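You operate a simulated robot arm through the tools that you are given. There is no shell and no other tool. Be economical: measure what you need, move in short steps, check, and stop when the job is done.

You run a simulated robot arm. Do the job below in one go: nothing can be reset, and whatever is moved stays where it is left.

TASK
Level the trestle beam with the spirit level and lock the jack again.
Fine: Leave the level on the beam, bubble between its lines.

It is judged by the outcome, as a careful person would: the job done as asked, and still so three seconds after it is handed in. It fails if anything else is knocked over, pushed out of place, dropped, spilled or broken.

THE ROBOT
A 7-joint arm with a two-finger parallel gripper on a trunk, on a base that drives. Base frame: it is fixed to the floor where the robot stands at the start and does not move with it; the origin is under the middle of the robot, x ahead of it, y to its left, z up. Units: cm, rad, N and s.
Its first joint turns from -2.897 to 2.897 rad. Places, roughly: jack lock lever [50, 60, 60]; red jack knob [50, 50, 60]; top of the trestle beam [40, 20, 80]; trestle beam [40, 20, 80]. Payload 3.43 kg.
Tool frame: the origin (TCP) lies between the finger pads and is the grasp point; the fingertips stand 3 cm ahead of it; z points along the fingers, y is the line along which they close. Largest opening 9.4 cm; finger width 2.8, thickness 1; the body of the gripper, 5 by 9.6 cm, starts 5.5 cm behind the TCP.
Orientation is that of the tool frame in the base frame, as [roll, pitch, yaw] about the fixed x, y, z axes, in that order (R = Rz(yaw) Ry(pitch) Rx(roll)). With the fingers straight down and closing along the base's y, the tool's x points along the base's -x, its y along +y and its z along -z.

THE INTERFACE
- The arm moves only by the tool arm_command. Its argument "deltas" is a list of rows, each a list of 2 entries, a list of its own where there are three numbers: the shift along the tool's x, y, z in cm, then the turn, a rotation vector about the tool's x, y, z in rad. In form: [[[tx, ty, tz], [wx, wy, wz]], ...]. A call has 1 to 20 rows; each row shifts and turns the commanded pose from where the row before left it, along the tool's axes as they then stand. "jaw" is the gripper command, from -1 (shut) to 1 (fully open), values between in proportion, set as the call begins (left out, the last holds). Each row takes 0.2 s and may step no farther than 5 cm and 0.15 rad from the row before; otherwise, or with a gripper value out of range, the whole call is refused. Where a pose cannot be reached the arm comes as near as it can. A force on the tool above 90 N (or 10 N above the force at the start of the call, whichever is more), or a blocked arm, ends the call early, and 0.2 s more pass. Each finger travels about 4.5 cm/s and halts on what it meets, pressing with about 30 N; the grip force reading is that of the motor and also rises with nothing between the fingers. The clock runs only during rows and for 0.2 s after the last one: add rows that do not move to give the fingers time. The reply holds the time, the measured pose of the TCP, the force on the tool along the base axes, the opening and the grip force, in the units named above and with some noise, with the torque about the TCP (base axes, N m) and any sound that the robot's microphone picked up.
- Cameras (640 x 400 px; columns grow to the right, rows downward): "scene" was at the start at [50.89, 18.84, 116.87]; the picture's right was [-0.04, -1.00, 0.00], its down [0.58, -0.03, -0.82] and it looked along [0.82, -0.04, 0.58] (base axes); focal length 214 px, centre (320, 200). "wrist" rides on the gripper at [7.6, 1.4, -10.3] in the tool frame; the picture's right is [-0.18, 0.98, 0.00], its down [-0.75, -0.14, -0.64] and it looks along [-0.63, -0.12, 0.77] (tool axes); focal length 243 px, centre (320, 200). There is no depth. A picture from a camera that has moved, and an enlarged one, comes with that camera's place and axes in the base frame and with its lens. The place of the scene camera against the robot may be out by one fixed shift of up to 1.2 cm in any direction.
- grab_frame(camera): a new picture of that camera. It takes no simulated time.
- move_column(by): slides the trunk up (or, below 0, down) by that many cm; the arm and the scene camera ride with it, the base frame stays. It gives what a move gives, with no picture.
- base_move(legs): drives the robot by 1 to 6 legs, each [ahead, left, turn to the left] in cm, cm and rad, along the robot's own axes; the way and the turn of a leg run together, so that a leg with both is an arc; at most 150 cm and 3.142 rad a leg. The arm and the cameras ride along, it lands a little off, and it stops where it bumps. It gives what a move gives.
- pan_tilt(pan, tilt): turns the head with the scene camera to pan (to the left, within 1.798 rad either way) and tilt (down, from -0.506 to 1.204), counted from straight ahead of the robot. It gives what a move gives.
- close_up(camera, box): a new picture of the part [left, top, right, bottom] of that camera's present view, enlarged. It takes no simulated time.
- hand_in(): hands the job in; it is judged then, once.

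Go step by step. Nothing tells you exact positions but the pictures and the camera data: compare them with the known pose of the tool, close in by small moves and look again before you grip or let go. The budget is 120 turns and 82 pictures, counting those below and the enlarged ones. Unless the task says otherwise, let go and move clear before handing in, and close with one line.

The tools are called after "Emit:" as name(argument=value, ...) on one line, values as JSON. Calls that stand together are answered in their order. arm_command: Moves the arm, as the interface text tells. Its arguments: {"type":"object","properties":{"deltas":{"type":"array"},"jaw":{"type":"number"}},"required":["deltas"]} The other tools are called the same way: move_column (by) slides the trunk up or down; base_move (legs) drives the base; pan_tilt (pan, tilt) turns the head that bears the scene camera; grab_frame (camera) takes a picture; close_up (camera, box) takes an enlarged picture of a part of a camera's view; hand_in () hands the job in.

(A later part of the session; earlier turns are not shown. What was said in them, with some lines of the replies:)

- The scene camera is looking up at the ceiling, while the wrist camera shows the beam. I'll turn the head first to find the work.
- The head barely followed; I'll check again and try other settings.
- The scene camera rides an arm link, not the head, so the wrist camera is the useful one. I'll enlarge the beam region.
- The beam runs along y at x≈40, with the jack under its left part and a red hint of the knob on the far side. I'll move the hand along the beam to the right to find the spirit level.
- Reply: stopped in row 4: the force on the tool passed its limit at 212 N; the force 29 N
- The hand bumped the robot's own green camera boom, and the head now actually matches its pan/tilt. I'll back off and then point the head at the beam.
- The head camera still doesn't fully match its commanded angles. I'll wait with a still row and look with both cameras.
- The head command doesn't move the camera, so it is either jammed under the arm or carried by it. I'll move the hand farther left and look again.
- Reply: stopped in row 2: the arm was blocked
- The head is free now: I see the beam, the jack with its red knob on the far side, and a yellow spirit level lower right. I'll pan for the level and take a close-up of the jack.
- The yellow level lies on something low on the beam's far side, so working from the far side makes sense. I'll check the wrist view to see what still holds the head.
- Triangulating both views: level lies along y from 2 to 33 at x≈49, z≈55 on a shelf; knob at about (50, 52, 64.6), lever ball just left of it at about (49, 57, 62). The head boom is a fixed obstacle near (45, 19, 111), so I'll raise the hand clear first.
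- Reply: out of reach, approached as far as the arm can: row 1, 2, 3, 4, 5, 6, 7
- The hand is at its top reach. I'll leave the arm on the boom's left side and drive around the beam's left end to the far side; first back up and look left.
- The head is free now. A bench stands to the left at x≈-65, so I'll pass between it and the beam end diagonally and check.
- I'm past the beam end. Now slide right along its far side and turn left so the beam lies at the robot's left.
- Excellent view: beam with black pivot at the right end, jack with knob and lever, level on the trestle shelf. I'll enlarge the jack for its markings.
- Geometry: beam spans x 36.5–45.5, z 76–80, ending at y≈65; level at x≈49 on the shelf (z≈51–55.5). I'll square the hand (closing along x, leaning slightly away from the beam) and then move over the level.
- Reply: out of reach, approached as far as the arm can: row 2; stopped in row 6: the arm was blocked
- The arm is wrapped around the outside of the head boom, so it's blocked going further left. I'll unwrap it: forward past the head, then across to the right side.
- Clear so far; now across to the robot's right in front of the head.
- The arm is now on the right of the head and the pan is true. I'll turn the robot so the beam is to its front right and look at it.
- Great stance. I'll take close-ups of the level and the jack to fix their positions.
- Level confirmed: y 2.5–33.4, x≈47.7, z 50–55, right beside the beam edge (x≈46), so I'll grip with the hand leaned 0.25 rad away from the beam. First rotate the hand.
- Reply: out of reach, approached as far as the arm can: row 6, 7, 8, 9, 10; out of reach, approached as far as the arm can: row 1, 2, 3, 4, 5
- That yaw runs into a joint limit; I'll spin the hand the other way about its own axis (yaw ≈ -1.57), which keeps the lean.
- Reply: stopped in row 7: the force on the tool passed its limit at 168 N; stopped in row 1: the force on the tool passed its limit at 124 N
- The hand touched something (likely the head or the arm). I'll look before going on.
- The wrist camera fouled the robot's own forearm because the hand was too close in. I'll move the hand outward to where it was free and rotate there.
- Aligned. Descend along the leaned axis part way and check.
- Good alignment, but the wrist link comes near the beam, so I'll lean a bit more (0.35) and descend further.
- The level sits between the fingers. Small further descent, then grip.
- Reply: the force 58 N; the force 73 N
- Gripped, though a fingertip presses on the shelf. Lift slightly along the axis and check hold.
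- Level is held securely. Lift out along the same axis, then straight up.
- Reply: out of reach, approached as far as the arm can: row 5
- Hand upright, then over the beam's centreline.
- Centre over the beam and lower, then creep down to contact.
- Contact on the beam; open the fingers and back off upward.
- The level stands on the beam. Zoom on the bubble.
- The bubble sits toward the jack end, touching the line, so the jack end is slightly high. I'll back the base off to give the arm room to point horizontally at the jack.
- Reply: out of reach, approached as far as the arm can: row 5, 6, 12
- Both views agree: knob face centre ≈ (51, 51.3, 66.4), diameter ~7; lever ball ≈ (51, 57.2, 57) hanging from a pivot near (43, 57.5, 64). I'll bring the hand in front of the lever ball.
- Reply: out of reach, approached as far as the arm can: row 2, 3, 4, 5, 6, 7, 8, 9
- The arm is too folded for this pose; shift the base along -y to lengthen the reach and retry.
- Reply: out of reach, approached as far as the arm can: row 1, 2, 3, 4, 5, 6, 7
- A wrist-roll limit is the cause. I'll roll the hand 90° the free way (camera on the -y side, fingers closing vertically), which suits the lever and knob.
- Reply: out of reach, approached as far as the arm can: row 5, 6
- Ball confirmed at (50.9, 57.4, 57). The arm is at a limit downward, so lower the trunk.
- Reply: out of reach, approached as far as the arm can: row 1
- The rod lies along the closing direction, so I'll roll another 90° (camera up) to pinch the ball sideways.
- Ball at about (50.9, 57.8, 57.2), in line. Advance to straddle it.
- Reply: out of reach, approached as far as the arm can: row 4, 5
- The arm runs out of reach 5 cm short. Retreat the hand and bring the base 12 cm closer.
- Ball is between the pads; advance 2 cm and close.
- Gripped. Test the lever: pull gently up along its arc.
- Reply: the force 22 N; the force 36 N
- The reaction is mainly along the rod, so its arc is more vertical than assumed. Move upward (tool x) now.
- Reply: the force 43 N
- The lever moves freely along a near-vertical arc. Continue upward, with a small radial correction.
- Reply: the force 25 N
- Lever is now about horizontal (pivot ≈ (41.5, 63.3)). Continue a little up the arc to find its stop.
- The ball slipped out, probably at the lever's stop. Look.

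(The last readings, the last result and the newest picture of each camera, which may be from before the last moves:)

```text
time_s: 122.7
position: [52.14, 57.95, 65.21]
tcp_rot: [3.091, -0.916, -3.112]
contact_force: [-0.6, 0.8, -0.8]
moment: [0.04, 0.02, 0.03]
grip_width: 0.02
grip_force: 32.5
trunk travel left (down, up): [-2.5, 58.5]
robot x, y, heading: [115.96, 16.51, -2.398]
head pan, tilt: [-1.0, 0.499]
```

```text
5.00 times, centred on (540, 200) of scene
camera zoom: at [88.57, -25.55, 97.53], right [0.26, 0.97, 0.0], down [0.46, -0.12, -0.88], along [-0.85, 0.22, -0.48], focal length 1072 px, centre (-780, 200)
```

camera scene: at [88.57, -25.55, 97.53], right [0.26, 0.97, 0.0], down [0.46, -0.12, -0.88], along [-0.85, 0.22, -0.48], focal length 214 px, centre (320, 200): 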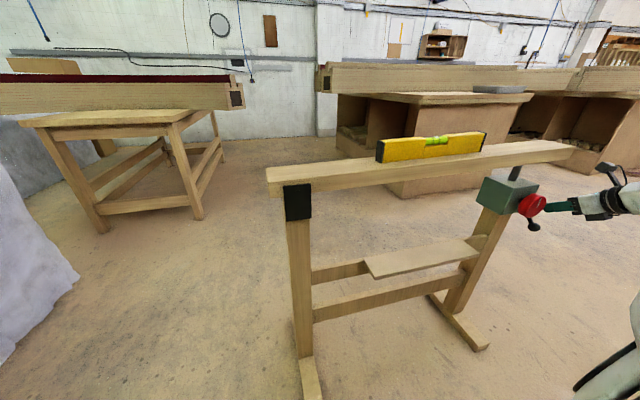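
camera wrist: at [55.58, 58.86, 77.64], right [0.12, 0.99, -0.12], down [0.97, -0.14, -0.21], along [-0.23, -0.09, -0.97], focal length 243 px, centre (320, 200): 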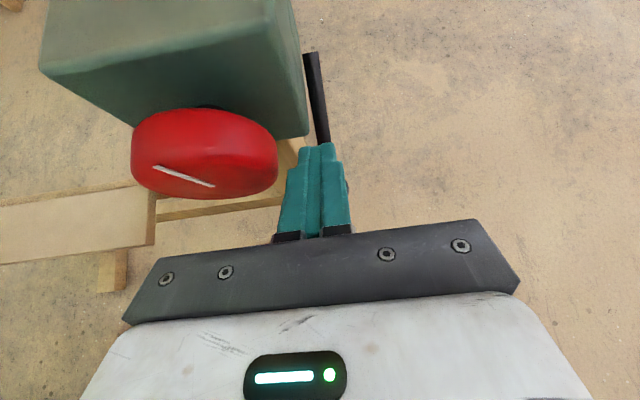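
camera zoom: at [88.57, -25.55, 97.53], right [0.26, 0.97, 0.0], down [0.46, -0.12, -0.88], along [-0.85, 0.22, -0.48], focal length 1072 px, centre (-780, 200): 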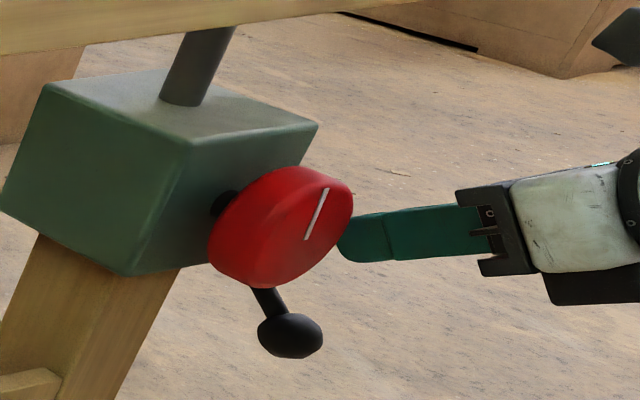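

The lever has swung back down to its start position; it needs to go further past. I'll come under the ball with the fingers closed and lift it, which can't slip off.

Emit:
arm_command(deltas=[[[0, 0, -3.5], [0, 0, 0]], [[0, 0, -3.5], [0, 0, 0]], [[-3.4, 0, 0], [0, 0, 0]], [[-3.4, 0, 0], [0, 0, 0]], [[-3.3, 0, 0], [0, 0, 0]], [[0, 0, 4], [0, 0, 0]], [[0, 0, 4], [0, 0, 0]], [[0, 0, 2.5], [0, 0, 0]], [[0, 0, 0], [0, 0, 0]]])

Emit:
grab_frame(camera="wrist")

```text
time_s: 124.7
position: [55.63, 58.11, 55.0]
tcp_rot: [3.091, -0.916, -3.111]
contact_force: [0.2, 0.4, -0.2]
moment: [0.02, 0.0, 0.01]
grip_width: 0.0
grip_force: 33.1
trunk travel left (down, up): [-2.5, 58.5]
robot x, y, heading: [115.75, 17.13, -2.397]
head pan, tilt: [-1.0, 0.499]
```

```text
16 pictures are left
camera wrist: at [58.96, 59.04, 67.36], right [0.12, 0.99, -0.12], down [0.97, -0.14, -0.21], along [-0.23, -0.09, -0.97], focal length 243 px, centre (320, 200)
```

wrist: 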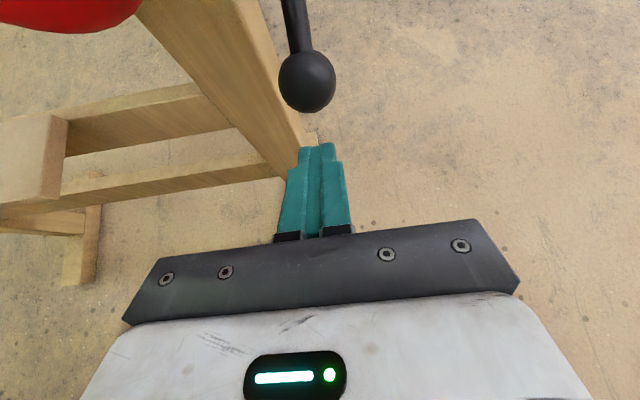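

Fingers are below the ball as planned. Advance slightly and lift along the arc.

Emit:
arm_command(deltas=[[[0, 0, 1.5], [0, 0, 0]], [[1.0, 0, 0], [0, 0, 0]], [[1.0, 0, 0], [0, 0, 0]], [[0.7, 0, -1.3], [0, 0, 0]], [[0.7, 0, -1.3], [0, 0, 0]], [[1.15, 0, -1.2], [0, 0, 0]], [[1.15, 0, -1.2], [0, 0, 0]], [[0, 0, 0], [0, 0, 0]]])

Emit:
arm_command(deltas=[[[0.96, 0, -0.53], [0, 0, 0]], [[0.96, 0, -0.53], [0, 0, 0]], [[0.96, 0, -0.53], [0, 0, 0]], [[0, 0, 0], [0, 0, 0]]])

```text
time_s: 126.5
position: [54.78, 57.89, 61.27]
tcp_rot: [3.096, -0.911, -3.11]
contact_force: [7.1, -3.0, -27.6]
moment: [-0.07, -0.37, 0.07]
grip_width: 0.01
grip_force: 33.4
trunk travel left (down, up): [-2.5, 58.5]
robot x, y, heading: [115.77, 16.62, -2.4]
head pan, tilt: [-1.0, 0.499]
```

```text
time_s: 127.3
position: [55.49, 57.83, 61.8]
tcp_rot: [3.12, -0.867, -3.14]
contact_force: [5.7, -1.2, -15.6]
moment: [0.05, -0.33, -0.04]
grip_width: 0.0
grip_force: 33.4
trunk travel left (down, up): [-2.5, 58.5]
robot x, y, heading: [116.15, 16.81, -2.405]
head pan, tilt: [-1.0, 0.499]
stopped in row 3: the force on the tool passed its limit at 94 N (the readings are from after the stop); the commanded pose is now the measured one
```

Hard stop at horizontal. I'll lower the fingers a bit to see whether the lever stays up.

Emit:
arm_command(deltas=[[[-1.5, 0, 0], [0, 0, 0]], [[-1.5, 0, 0], [0, 0, 0]], [[0, 0, 0], [0, 0, 0]]])

Emit:
grab_frame(camera="wrist")

```text
time_s: 128.1
position: [57.2, 57.7, 59.81]
tcp_rot: [3.112, -0.875, -3.133]
contact_force: [0.5, 0.0, -0.2]
moment: [0.0, 0.0, -0.04]
grip_width: 0.01
grip_force: 33.0
trunk travel left (down, up): [-2.5, 58.5]
robot x, y, heading: [116.09, 17.01, -2.398]
head pan, tilt: [-1.0, 0.499]
```

```text
15 pictures are left
camera wrist: at [60.11, 58.92, 72.33], right [0.13, 0.98, -0.12], down [0.97, -0.15, -0.17], along [-0.19, -0.1, -0.98], focal length 243 px, centre (320, 200)
```

wrist: 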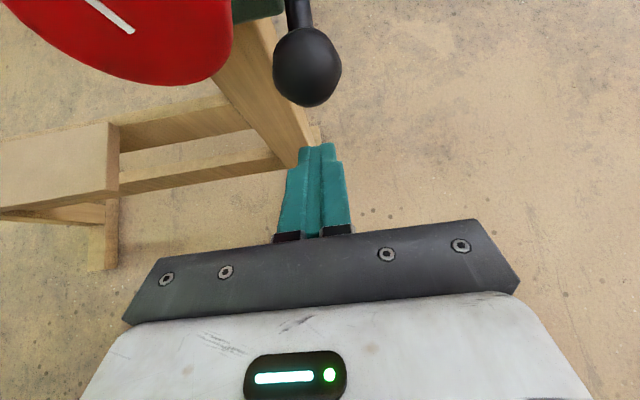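

The lever stays at horizontal: unlocked. Now position in front of the knob with the jaws open.

Emit:
arm_command(deltas=[[[0, 0, -3], [0, 0, 0]], [[0, 0, -3], [0, 0, 0]], [[2.3, -1.5, -0.6], [0, 0, 0]], [[2.3, -1.5, -0.6], [0, 0, 0]], [[2.3, -1.6, -0.6], [0, 0, 0]], [[2.2, -1.6, -0.5], [0, 0, 0]], [[0, 0, 0], [0, 0, 0]], [[0, 0, 0], [0, 0, 0]]], jaw=0.75)

Emit:
grab_frame(camera="wrist")

```text
time_s: 129.9
position: [57.66, 51.44, 72.05]
tcp_rot: [3.113, -0.875, -3.135]
contact_force: [0.2, 0.2, -0.9]
moment: [-0.04, -0.02, 0.01]
grip_width: 8.25
grip_force: 0.3
trunk travel left (down, up): [-2.5, 58.5]
robot x, y, heading: [116.08, 17.06, -2.401]
head pan, tilt: [-1.0, 0.499]
```

```text
14 pictures are left
camera wrist: at [60.57, 52.61, 84.56], right [0.13, 0.98, -0.12], down [0.97, -0.15, -0.17], along [-0.19, -0.1, -0.98], focal length 243 px, centre (320, 200)
```

wrist: 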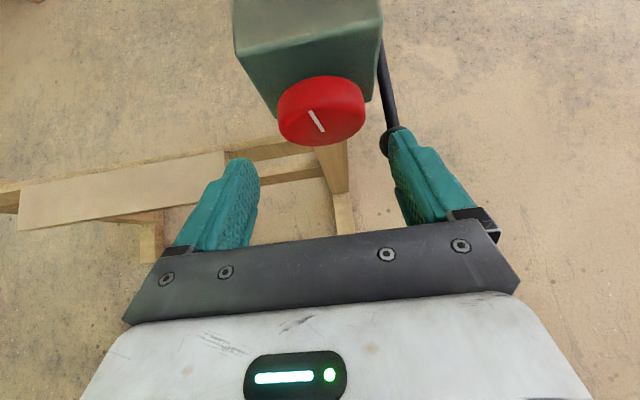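

Knob (Ø≈6.7) is centred between the fingers. Advance onto it.

Emit:
arm_command(deltas=[[[0, 0.2, 2.5], [0, 0, 0]], [[0, 0, 2.5], [0, 0, 0]], [[0, 0, 2], [0, 0, 0]], [[0, 0, 0.8], [0, 0, 0]], [[0, 0, 0], [0, 0, 0]]])

Emit:
grab_frame(camera="wrist")

```text
time_s: 131.1
position: [51.59, 51.84, 66.97]
tcp_rot: [3.112, -0.876, -3.136]
contact_force: [0.2, -0.1, -0.5]
moment: [0.01, 0.02, 0.02]
grip_width: 8.25
grip_force: 0.1
trunk travel left (down, up): [-2.5, 58.5]
robot x, y, heading: [116.41, 16.67, -2.398]
head pan, tilt: [-1.0, 0.499]
```

```text
13 pictures are left
camera wrist: at [54.63, 52.95, 79.42], right [0.13, 0.98, -0.12], down [0.97, -0.15, -0.17], along [-0.19, -0.1, -0.98], focal length 243 px, centre (320, 200)
```

wrist: 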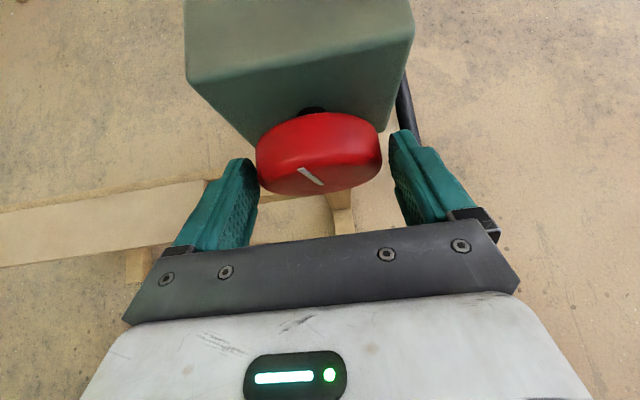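

Emit:
arm_command(deltas=[[[0, 0, 0], [0, 0, 0]], [[0, 0, 0], [0, 0, 0]], [[0, 0, 0], [0, 0, 0]], [[0, 0, 0], [0, 0, 0]]], jaw=-1)

```text
time_s: 132.1
position: [51.73, 51.71, 66.95]
tcp_rot: [3.116, -0.875, -3.134]
contact_force: [3.6, -7.8, -1.4]
moment: [-0.22, -0.16, 0.7]
grip_width: 7.45
grip_force: 45.0
trunk travel left (down, up): [-2.5, 58.5]
robot x, y, heading: [116.12, 16.58, -2.401]
head pan, tilt: [-1.0, 0.499]
```

Gripped. Turn the knob a little counter-clockwise (seen from the front) about the x axis.

Emit:
arm_command(deltas=[[[0, 0, 0], [-0.064, 0, -0.077]], [[0, 0, 0], [-0.064, 0, -0.077]], [[0, 0, 0], [-0.064, 0, -0.077]], [[0, 0, 0], [0, 0, 0]]])

Emit:
close_up(camera="scene", box=[420, 128, 460, 153])

```text
time_s: 133.1
position: [51.55, 51.15, 66.78]
tcp_rot: [2.681, -0.814, -2.796]
contact_force: [22.0, -52.6, -7.1]
moment: [-0.97, 0.29, 1.44]
grip_width: 7.42
grip_force: 45.1
trunk travel left (down, up): [-2.5, 58.5]
robot x, y, heading: [115.74, 17.02, -2.401]
head pan, tilt: [-1.0, 0.499]
```

```text
16.00 times, centred on (440, 140) of scene
camera zoom: at [88.67, -25.69, 97.5], right [0.25, 0.97, 0.0], down [0.46, -0.12, -0.88], along [-0.85, 0.22, -0.48], focal length 3432 px, centre (-1600, 1152)
```

zoom: 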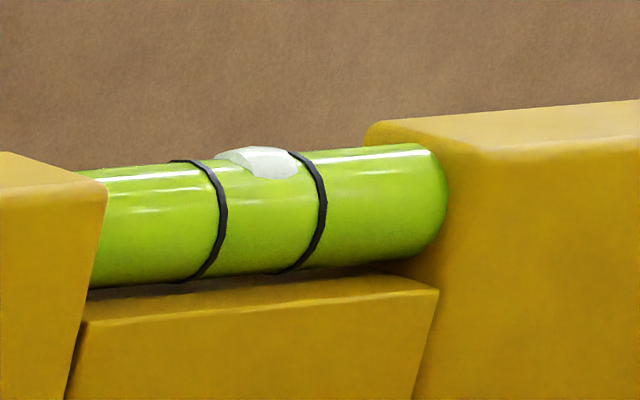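

The bubble moved the right way, roughly half. Turn about the same again.

Emit:
arm_command(deltas=[[[0, -0.2, 0], [-0.064, 0, -0.077]], [[0, -0.1, 0], [-0.064, 0, -0.077]], [[0, 0, 0], [-0.064, 0, -0.077]], [[0, 0, 0], [0, 0, 0]]])

Emit:
close_up(camera="scene", box=[420, 128, 460, 153])

```text
time_s: 134.1
position: [51.51, 50.88, 66.43]
tcp_rot: [2.324, -0.672, -2.546]
contact_force: [24.7, -68.3, -17.8]
moment: [-1.23, -0.61, 1.3]
grip_width: 7.46
grip_force: 44.7
trunk travel left (down, up): [-2.5, 58.5]
robot x, y, heading: [116.15, 16.88, -2.399]
head pan, tilt: [-1.0, 0.499]
```

```text
16.00 times, centred on (440, 140) of scene
camera zoom: at [88.62, -25.67, 97.48], right [0.25, 0.97, 0.0], down [0.46, -0.12, -0.88], along [-0.85, 0.22, -0.48], focal length 3432 px, centre (-1600, 1152)
```

zoom: 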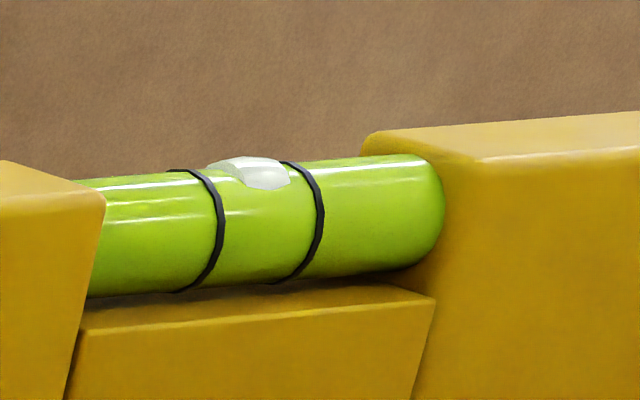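

Still moving the right direction. Relieve the side load and turn further.

Emit:
arm_command(deltas=[[[0.2, -0.4, -0.18], [0, 0, 0]], [[0, 0, 0], [-0.064, 0, -0.077]], [[0, 0, 0], [-0.064, 0, -0.077]], [[0, 0, 0], [-0.064, 0, -0.077]], [[0, 0, 0], [-0.064, 0, -0.077]], [[0, 0, 0], [0, 0, 0]]])

Emit:
close_up(camera="scene", box=[420, 128, 460, 153])

```text
time_s: 135.5
position: [51.58, 50.42, 65.77]
tcp_rot: [1.968, -0.41, -2.357]
contact_force: [16.2, -59.6, -37.2]
moment: [-1.15, -0.56, 1.01]
grip_width: 7.49
grip_force: 44.7
trunk travel left (down, up): [-2.5, 58.5]
robot x, y, heading: [116.38, 17.13, -2.398]
head pan, tilt: [-1.0, 0.499]
```

```text
16.00 times, centred on (440, 140) of scene
camera zoom: at [88.56, -25.62, 97.48], right [0.26, 0.97, 0.0], down [0.46, -0.12, -0.88], along [-0.85, 0.22, -0.48], focal length 3432 px, centre (-1600, 1152)
```

zoom: 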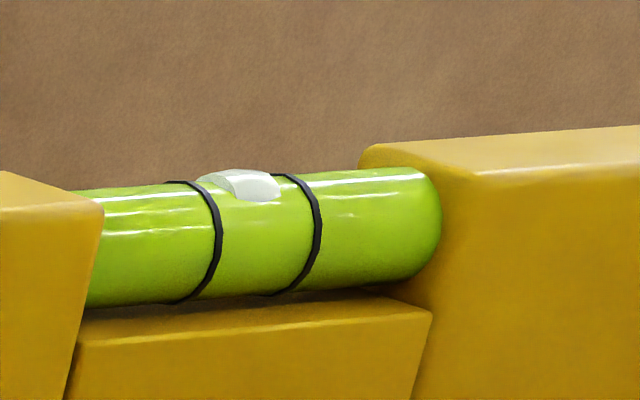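

The bubble now looks close to centred from this oblique view. I'll release the knob, back off, and verify from above with the wrist camera.

Emit:
arm_command(deltas=[[[0, 0, 0], [0, 0, 0]], [[0, 0, 0], [0, 0, 0]], [[0, 0, -2], [0, 0, 0]], [[0, 0, -4], [0, 0, 0]], [[0, 0, -4], [0, 0, 0]], [[0, 0, 0], [0, 0, 0]]], jaw=0.8)

Emit:
close_up(camera="scene", box=[420, 128, 460, 153])

```text
time_s: 136.9
position: [57.26, 44.51, 70.6]
tcp_rot: [1.947, -0.399, -2.32]
contact_force: [0.4, 0.6, 0.5]
moment: [0.02, -0.01, -0.01]
grip_width: 8.48
grip_force: 0.1
trunk travel left (down, up): [-2.5, 58.5]
robot x, y, heading: [115.83, 16.81, -2.395]
head pan, tilt: [-1.0, 0.499]
```

```text
16.00 times, centred on (440, 140) of scene
camera zoom: at [88.29, -25.46, 97.68], right [0.26, 0.97, 0.0], down [0.47, -0.12, -0.88], along [-0.85, 0.22, -0.48], focal length 3432 px, centre (-1600, 1152)
```

zoom: 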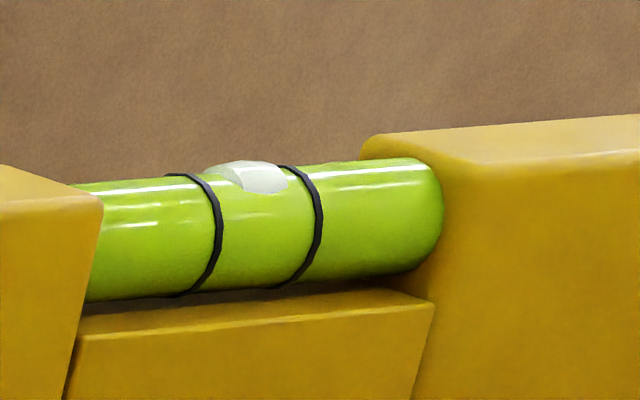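

Emit:
arm_command(deltas=[[[0, 0, -3.2], [0.064, 0, 0.077]], [[0, 0, -3.2], [0.064, 0, 0.077]], [[0, 0, 0], [0.064, 0, 0.077]], [[0, 0, 0], [0.064, 0, 0.077]], [[0, 0, 0], [0.064, 0, 0.077]], [[0, 0, 0], [0.064, 0, 0.077]], [[0, 0, 0], [0.064, 0, 0.077]], [[0, 0, 0], [0.064, 0, 0.077]], [[0, 0, 0], [0.064, 0, 0.077]], [[0, 0, 0], [0.064, 0, 0.077]], [[0, 0, 0], [0, 0, 0]]])

```text
time_s: 139.3
position: [64.25, 41.96, 72.52]
tcp_rot: [3.115, -0.875, -3.137]
contact_force: [-0.4, -0.7, 1.0]
moment: [-0.02, 0.01, -0.04]
grip_width: 8.47
grip_force: 0.2
trunk travel left (down, up): [-2.5, 58.5]
robot x, y, heading: [115.67, 16.55, -2.399]
head pan, tilt: [-1.0, 0.499]
```

Emit:
arm_command(deltas=[[[3.3, -2.9, 0], [0, 0, 0]], [[3.3, -2.9, 0], [0, 0, 0]], [[3.3, -2.9, 0], [0, 0, 0]], [[3.3, -2.9, 0], [0, 0, 0]], [[3.3, -2.9, 0], [0, 0, 0]], [[3.3, -2.9, 0], [0, 0, 0]], [[3.3, -2.9, 0], [0, 0, 0]], [[3.3, -2.9, 0], [0, 0, 0]], [[0, 0, 0], [0, 0, 0]]])

Emit:
close_up(camera="wrist", box=[260, 110, 372, 180])

```text
time_s: 141.3
position: [47.1, 19.03, 92.43]
tcp_rot: [3.115, -0.876, -3.134]
contact_force: [-0.2, -0.3, -0.1]
moment: [-0.01, 0.01, 0.01]
grip_width: 8.48
grip_force: 0.1
trunk travel left (down, up): [-2.5, 58.5]
robot x, y, heading: [115.9, 16.43, -2.399]
head pan, tilt: [-1.0, 0.499]
```

```text
5.71 times, centred on (316, 145) of wrist
camera zoom: at [50.09, 20.08, 104.94], right [0.13, 0.98, -0.12], down [0.97, -0.15, -0.17], along [-0.19, -0.1, -0.98], focal length 1386 px, centre (343, 514)
```

zoom: 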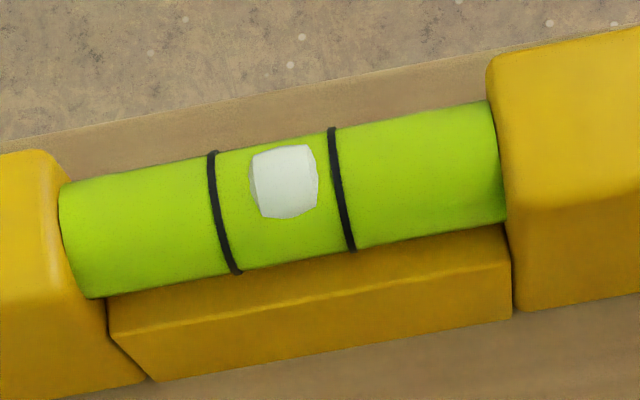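

From above the bubble sits well between the lines (offset ~5% of the gap). Now go back, fingers closed, to press the lock lever down again.

Emit:
arm_command(deltas=[[[-3.3, 2.9, 0], [0, 0, 0]], [[-3.3, 2.9, 0], [0, 0, 0]], [[-3.3, 2.9, 0], [0, 0, 0]], [[-3.3, 2.9, 0], [0, 0, 0]], [[-3.3, 2.9, 0], [0, 0, 0]], [[-3.3, 2.9, 0], [0, 0, 0]], [[-3.3, 2.9, 0], [0, 0, 0]], [[-2, 2.9, -1], [0, 0, 0]], [[0, 4.1, 0], [0, 0, 0]], [[0, 4.1, 0], [0, 0, 0]], [[0, 4.1, 0], [0, 0, 0]], [[0, 4.1, 0], [0, 0, 0]], [[0, 0, 0], [0, 0, 0]]], jaw=-1)

Emit:
grab_frame(camera="wrist")

```text
time_s: 144.1
position: [64.36, 58.26, 74.7]
tcp_rot: [3.114, -0.876, -3.135]
contact_force: [-0.2, 0.2, -0.1]
moment: [-0.01, 0.04, 0.0]
grip_width: 0.01
grip_force: 30.1
trunk travel left (down, up): [-2.5, 58.5]
robot x, y, heading: [116.24, 16.81, -2.401]
head pan, tilt: [-1.0, 0.499]
```

```text
7 pictures are left
camera wrist: at [67.26, 59.54, 87.2], right [0.13, 0.98, -0.12], down [0.97, -0.15, -0.17], along [-0.19, -0.1, -0.98], focal length 243 px, centre (320, 200)
```

wrist: 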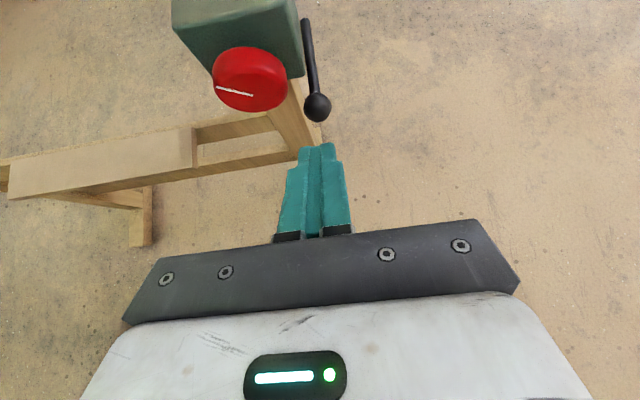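

Emit:
arm_command(deltas=[[[2.4, 0.1, 0], [0, 0, 0]], [[0, 0, 4], [0, 0, 0]], [[0, 0, 4], [0, 0, 0]], [[0, 0, 4], [0, 0, 0]], [[0, 0, 1], [0, 0, 0]], [[-0.77, 0, 0.64], [0, 0, 0]], [[-0.77, 0, 0.64], [0, 0, 0]], [[-0.77, 0, 0.64], [0, 0, 0]], [[0, 0, 0], [0, 0, 0]]])

Emit:
grab_frame(camera="wrist")

```text
time_s: 146.1
position: [52.87, 58.87, 64.89]
tcp_rot: [3.114, -0.876, -3.136]
contact_force: [0.5, -0.9, 0.5]
moment: [0.02, 0.0, 0.0]
grip_width: 0.02
grip_force: 29.6
trunk travel left (down, up): [-2.5, 58.5]
robot x, y, heading: [115.91, 17.04, -2.396]
head pan, tilt: [-1.0, 0.499]
```

```text
6 pictures are left
camera wrist: at [55.77, 59.99, 77.41], right [0.13, 0.98, -0.12], down [0.97, -0.15, -0.17], along [-0.19, -0.1, -0.98], focal length 243 px, centre (320, 200)
```

wrist: 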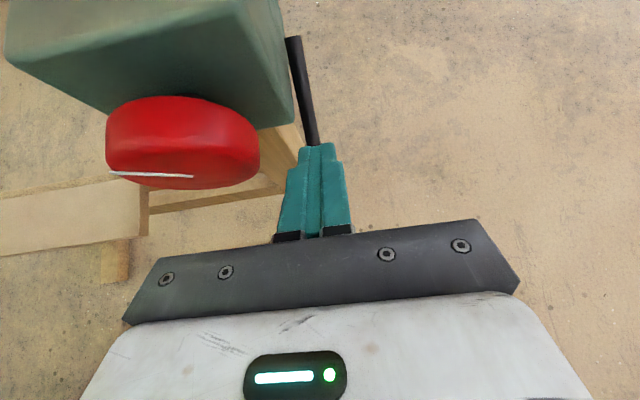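

Emit:
arm_command(deltas=[[[-0.7, 0, 0.65], [0, 0, 0]], [[-0.6, 0, 0.65], [0, 0, 0]], [[-0.5, 0, 0.67], [0, 0, 0]], [[-0.4, 0, 0.7], [0, 0, 0]], [[0, 0, 0], [0, 0, 0]]])

```text
time_s: 147.3
position: [52.02, 58.83, 61.52]
tcp_rot: [3.114, -0.877, -3.135]
contact_force: [0.6, -0.8, 0.4]
moment: [0.01, 0.0, 0.0]
grip_width: 0.02
grip_force: 29.7
trunk travel left (down, up): [-2.5, 58.5]
robot x, y, heading: [116.07, 16.48, -2.408]
head pan, tilt: [-1.0, 0.499]
```

Emit:
close_up(camera="scene", box=[480, 160, 600, 240])

```text
5.00 times, centred on (540, 200) of scene
camera zoom: at [88.57, -25.53, 97.54], right [0.26, 0.97, 0.0], down [0.46, -0.12, -0.88], along [-0.85, 0.22, -0.48], focal length 1072 px, centre (-780, 200)
```

zoom: 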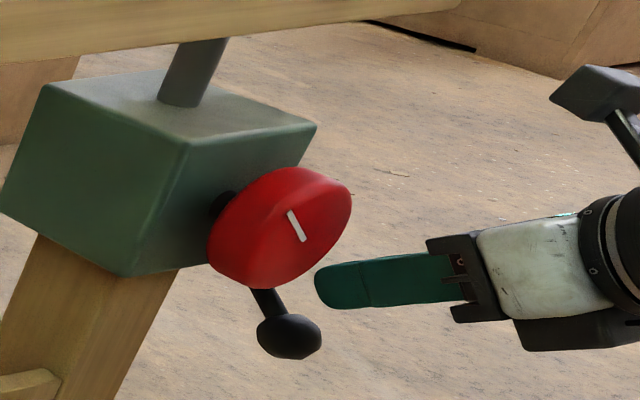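

The lever has snapped down to its original (locked) position. A light press to confirm it's against its stop.

Emit:
arm_command(deltas=[[[-0.4, 0, 0.4], [0, 0, 0]], [[-0.4, 0, 0.4], [0, 0, 0]], [[0, 0, 0], [0, 0, 0]]])

Emit:
arm_command(deltas=[[[-0.3, 0, 0.4], [0, 0, 0]], [[-0.3, 0, 0.4], [0, 0, 0]], [[0, 0, 0], [0, 0, 0]]])

```text
time_s: 148.1
position: [52.03, 59.07, 60.43]
tcp_rot: [3.116, -0.876, -3.134]
contact_force: [-0.7, 0.4, 0.6]
moment: [-0.03, -0.02, -0.03]
grip_width: 0.02
grip_force: 30.0
trunk travel left (down, up): [-2.5, 58.5]
robot x, y, heading: [116.51, 16.9, -2.398]
head pan, tilt: [-1.0, 0.499]
```

```text
time_s: 148.9
position: [51.93, 59.05, 59.98]
tcp_rot: [3.109, -0.883, -3.131]
contact_force: [19.7, -15.1, 41.1]
moment: [-0.77, -0.02, 0.41]
grip_width: 0.02
grip_force: 29.7
trunk travel left (down, up): [-2.5, 58.5]
robot x, y, heading: [116.14, 16.56, -2.398]
head pan, tilt: [-1.0, 0.499]
```

Firm resistance: the lever is at its stop, locked. Back off and re-check the bubble from above.

Emit:
arm_command(deltas=[[[0, 0, -1], [0, 0, 0]], [[0, 0, -4], [0, 0, 0]], [[0, 0, -4], [0, 0, 0]], [[0, 0, -4], [0, 0, 0]], [[0, 0, -4], [0, 0, 0]], [[0, -4, 0], [0, 0, 0]], [[0, -4, 0], [0, 0, 0]], [[0, -4, 0], [0, 0, 0]], [[0, -4, 0], [0, 0, 0]], [[0, 0, 0], [0, 0, 0]]])

Emit:
close_up(camera="scene", box=[480, 160, 600, 240])

```text
time_s: 151.3
position: [62.02, 41.0, 70.03]
tcp_rot: [3.097, -0.862, -3.061]
contact_force: [0.9, 0.4, -0.3]
moment: [0.02, -0.01, 0.01]
grip_width: 0.0
grip_force: 29.9
trunk travel left (down, up): [-2.5, 58.5]
robot x, y, heading: [115.99, 16.55, -2.399]
head pan, tilt: [-1.0, 0.499]
stopped in row 10: the arm was blocked; the commanded pose is now the measured one
```

```text
5.00 times, centred on (540, 200) of scene
camera zoom: at [88.53, -25.5, 97.28], right [0.26, 0.97, 0.0], down [0.46, -0.12, -0.88], along [-0.85, 0.22, -0.48], focal length 1072 px, centre (-780, 200)
```

zoom: 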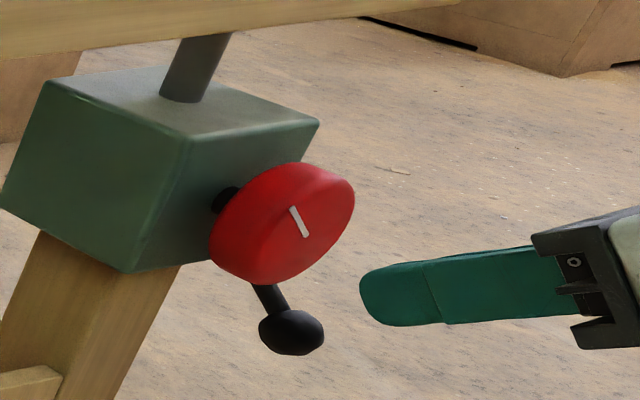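

Lever is down as at the start. Now up to view the bubble.

Emit:
arm_command(deltas=[[[3, 0, -1.6], [0, 0, 0]], [[3, 0, -1.6], [0, 0, 0]], [[3.4, -2, 0], [0, 0, 0]], [[3.4, -3, 0], [0, 0, 0]], [[3.4, -3.4, 0], [0, 0, 0]], [[3.4, -3.4, 0], [0, 0, 0]], [[3.4, -3.4, 0], [0, 0, 0]], [[3.4, -3.4, 0], [0, 0, 0]], [[0, -3, 0], [0, 0, 0]], [[0, 0, 0], [0, 0, 0]]])

Emit:
close_up(camera="wrist", box=[236, 95, 396, 195])

```text
time_s: 153.5
position: [48.52, 18.23, 91.96]
tcp_rot: [3.098, -0.865, -3.068]
contact_force: [0.2, -0.3, -0.2]
moment: [0.02, -0.02, 0.03]
grip_width: 0.0
grip_force: 30.2
trunk travel left (down, up): [-2.5, 58.5]
robot x, y, heading: [116.26, 16.83, -2.398]
head pan, tilt: [-1.0, 0.499]
```

```text
4.00 times, centred on (316, 145) of wrist
camera zoom: at [51.3, 19.3, 104.49], right [0.08, 0.99, -0.11], down [0.98, -0.1, -0.16], along [-0.17, -0.1, -0.98], focal length 970 px, centre (336, 420)
```

zoom: 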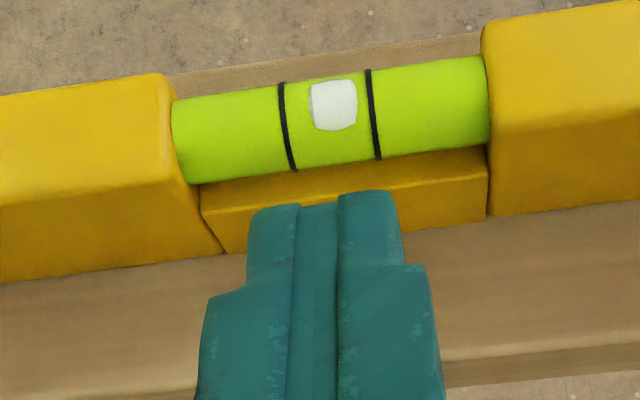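

The bubble is clearly between its lines with the lever locked. Move the hand clear and hand in.

Emit:
arm_command(deltas=[[[1, 0, -3], [0, 0, 0]], [[0, 0, -3], [0, 0, 0]], [[0, 0, -3], [0, 0, 0]], [[0, 0, -3], [0, 0, 0]], [[0, 0, 0], [0, 0, 0]]])

Emit:
grab_frame(camera="scene")

```text
time_s: 154.7
position: [57.03, 18.49, 100.55]
tcp_rot: [3.099, -0.866, -3.071]
contact_force: [0.6, 0.0, -0.1]
moment: [0.01, -0.04, 0.02]
grip_width: 0.0
grip_force: 30.2
trunk travel left (down, up): [-2.5, 58.5]
robot x, y, heading: [116.02, 16.61, -2.401]
head pan, tilt: [-1.0, 0.499]
```

```text
2 pictures are left
camera scene: at [88.57, -25.53, 97.53], right [0.26, 0.97, 0.0], down [0.46, -0.12, -0.88], along [-0.85, 0.22, -0.48], focal length 214 px, centre (320, 200)
```

scene: 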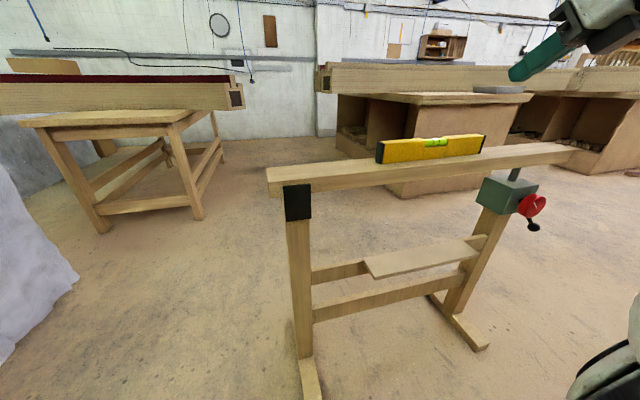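

Everything stands in place: level on the beam, bubble between its lines, lever down, hand clear.

Emit:
hand_in()

```text
The job is handed in.
```

The beam is leveled: the spirit level is standing on it with its bubble between the lines, about 6% of the gap off centre. The jack's lock lever is back down against its stop, and the job is handed in. While moving, the arm bumped the robot's own camera boom and possibly its own forearm, but nothing else in the workshop looked disturbed in the final picture.
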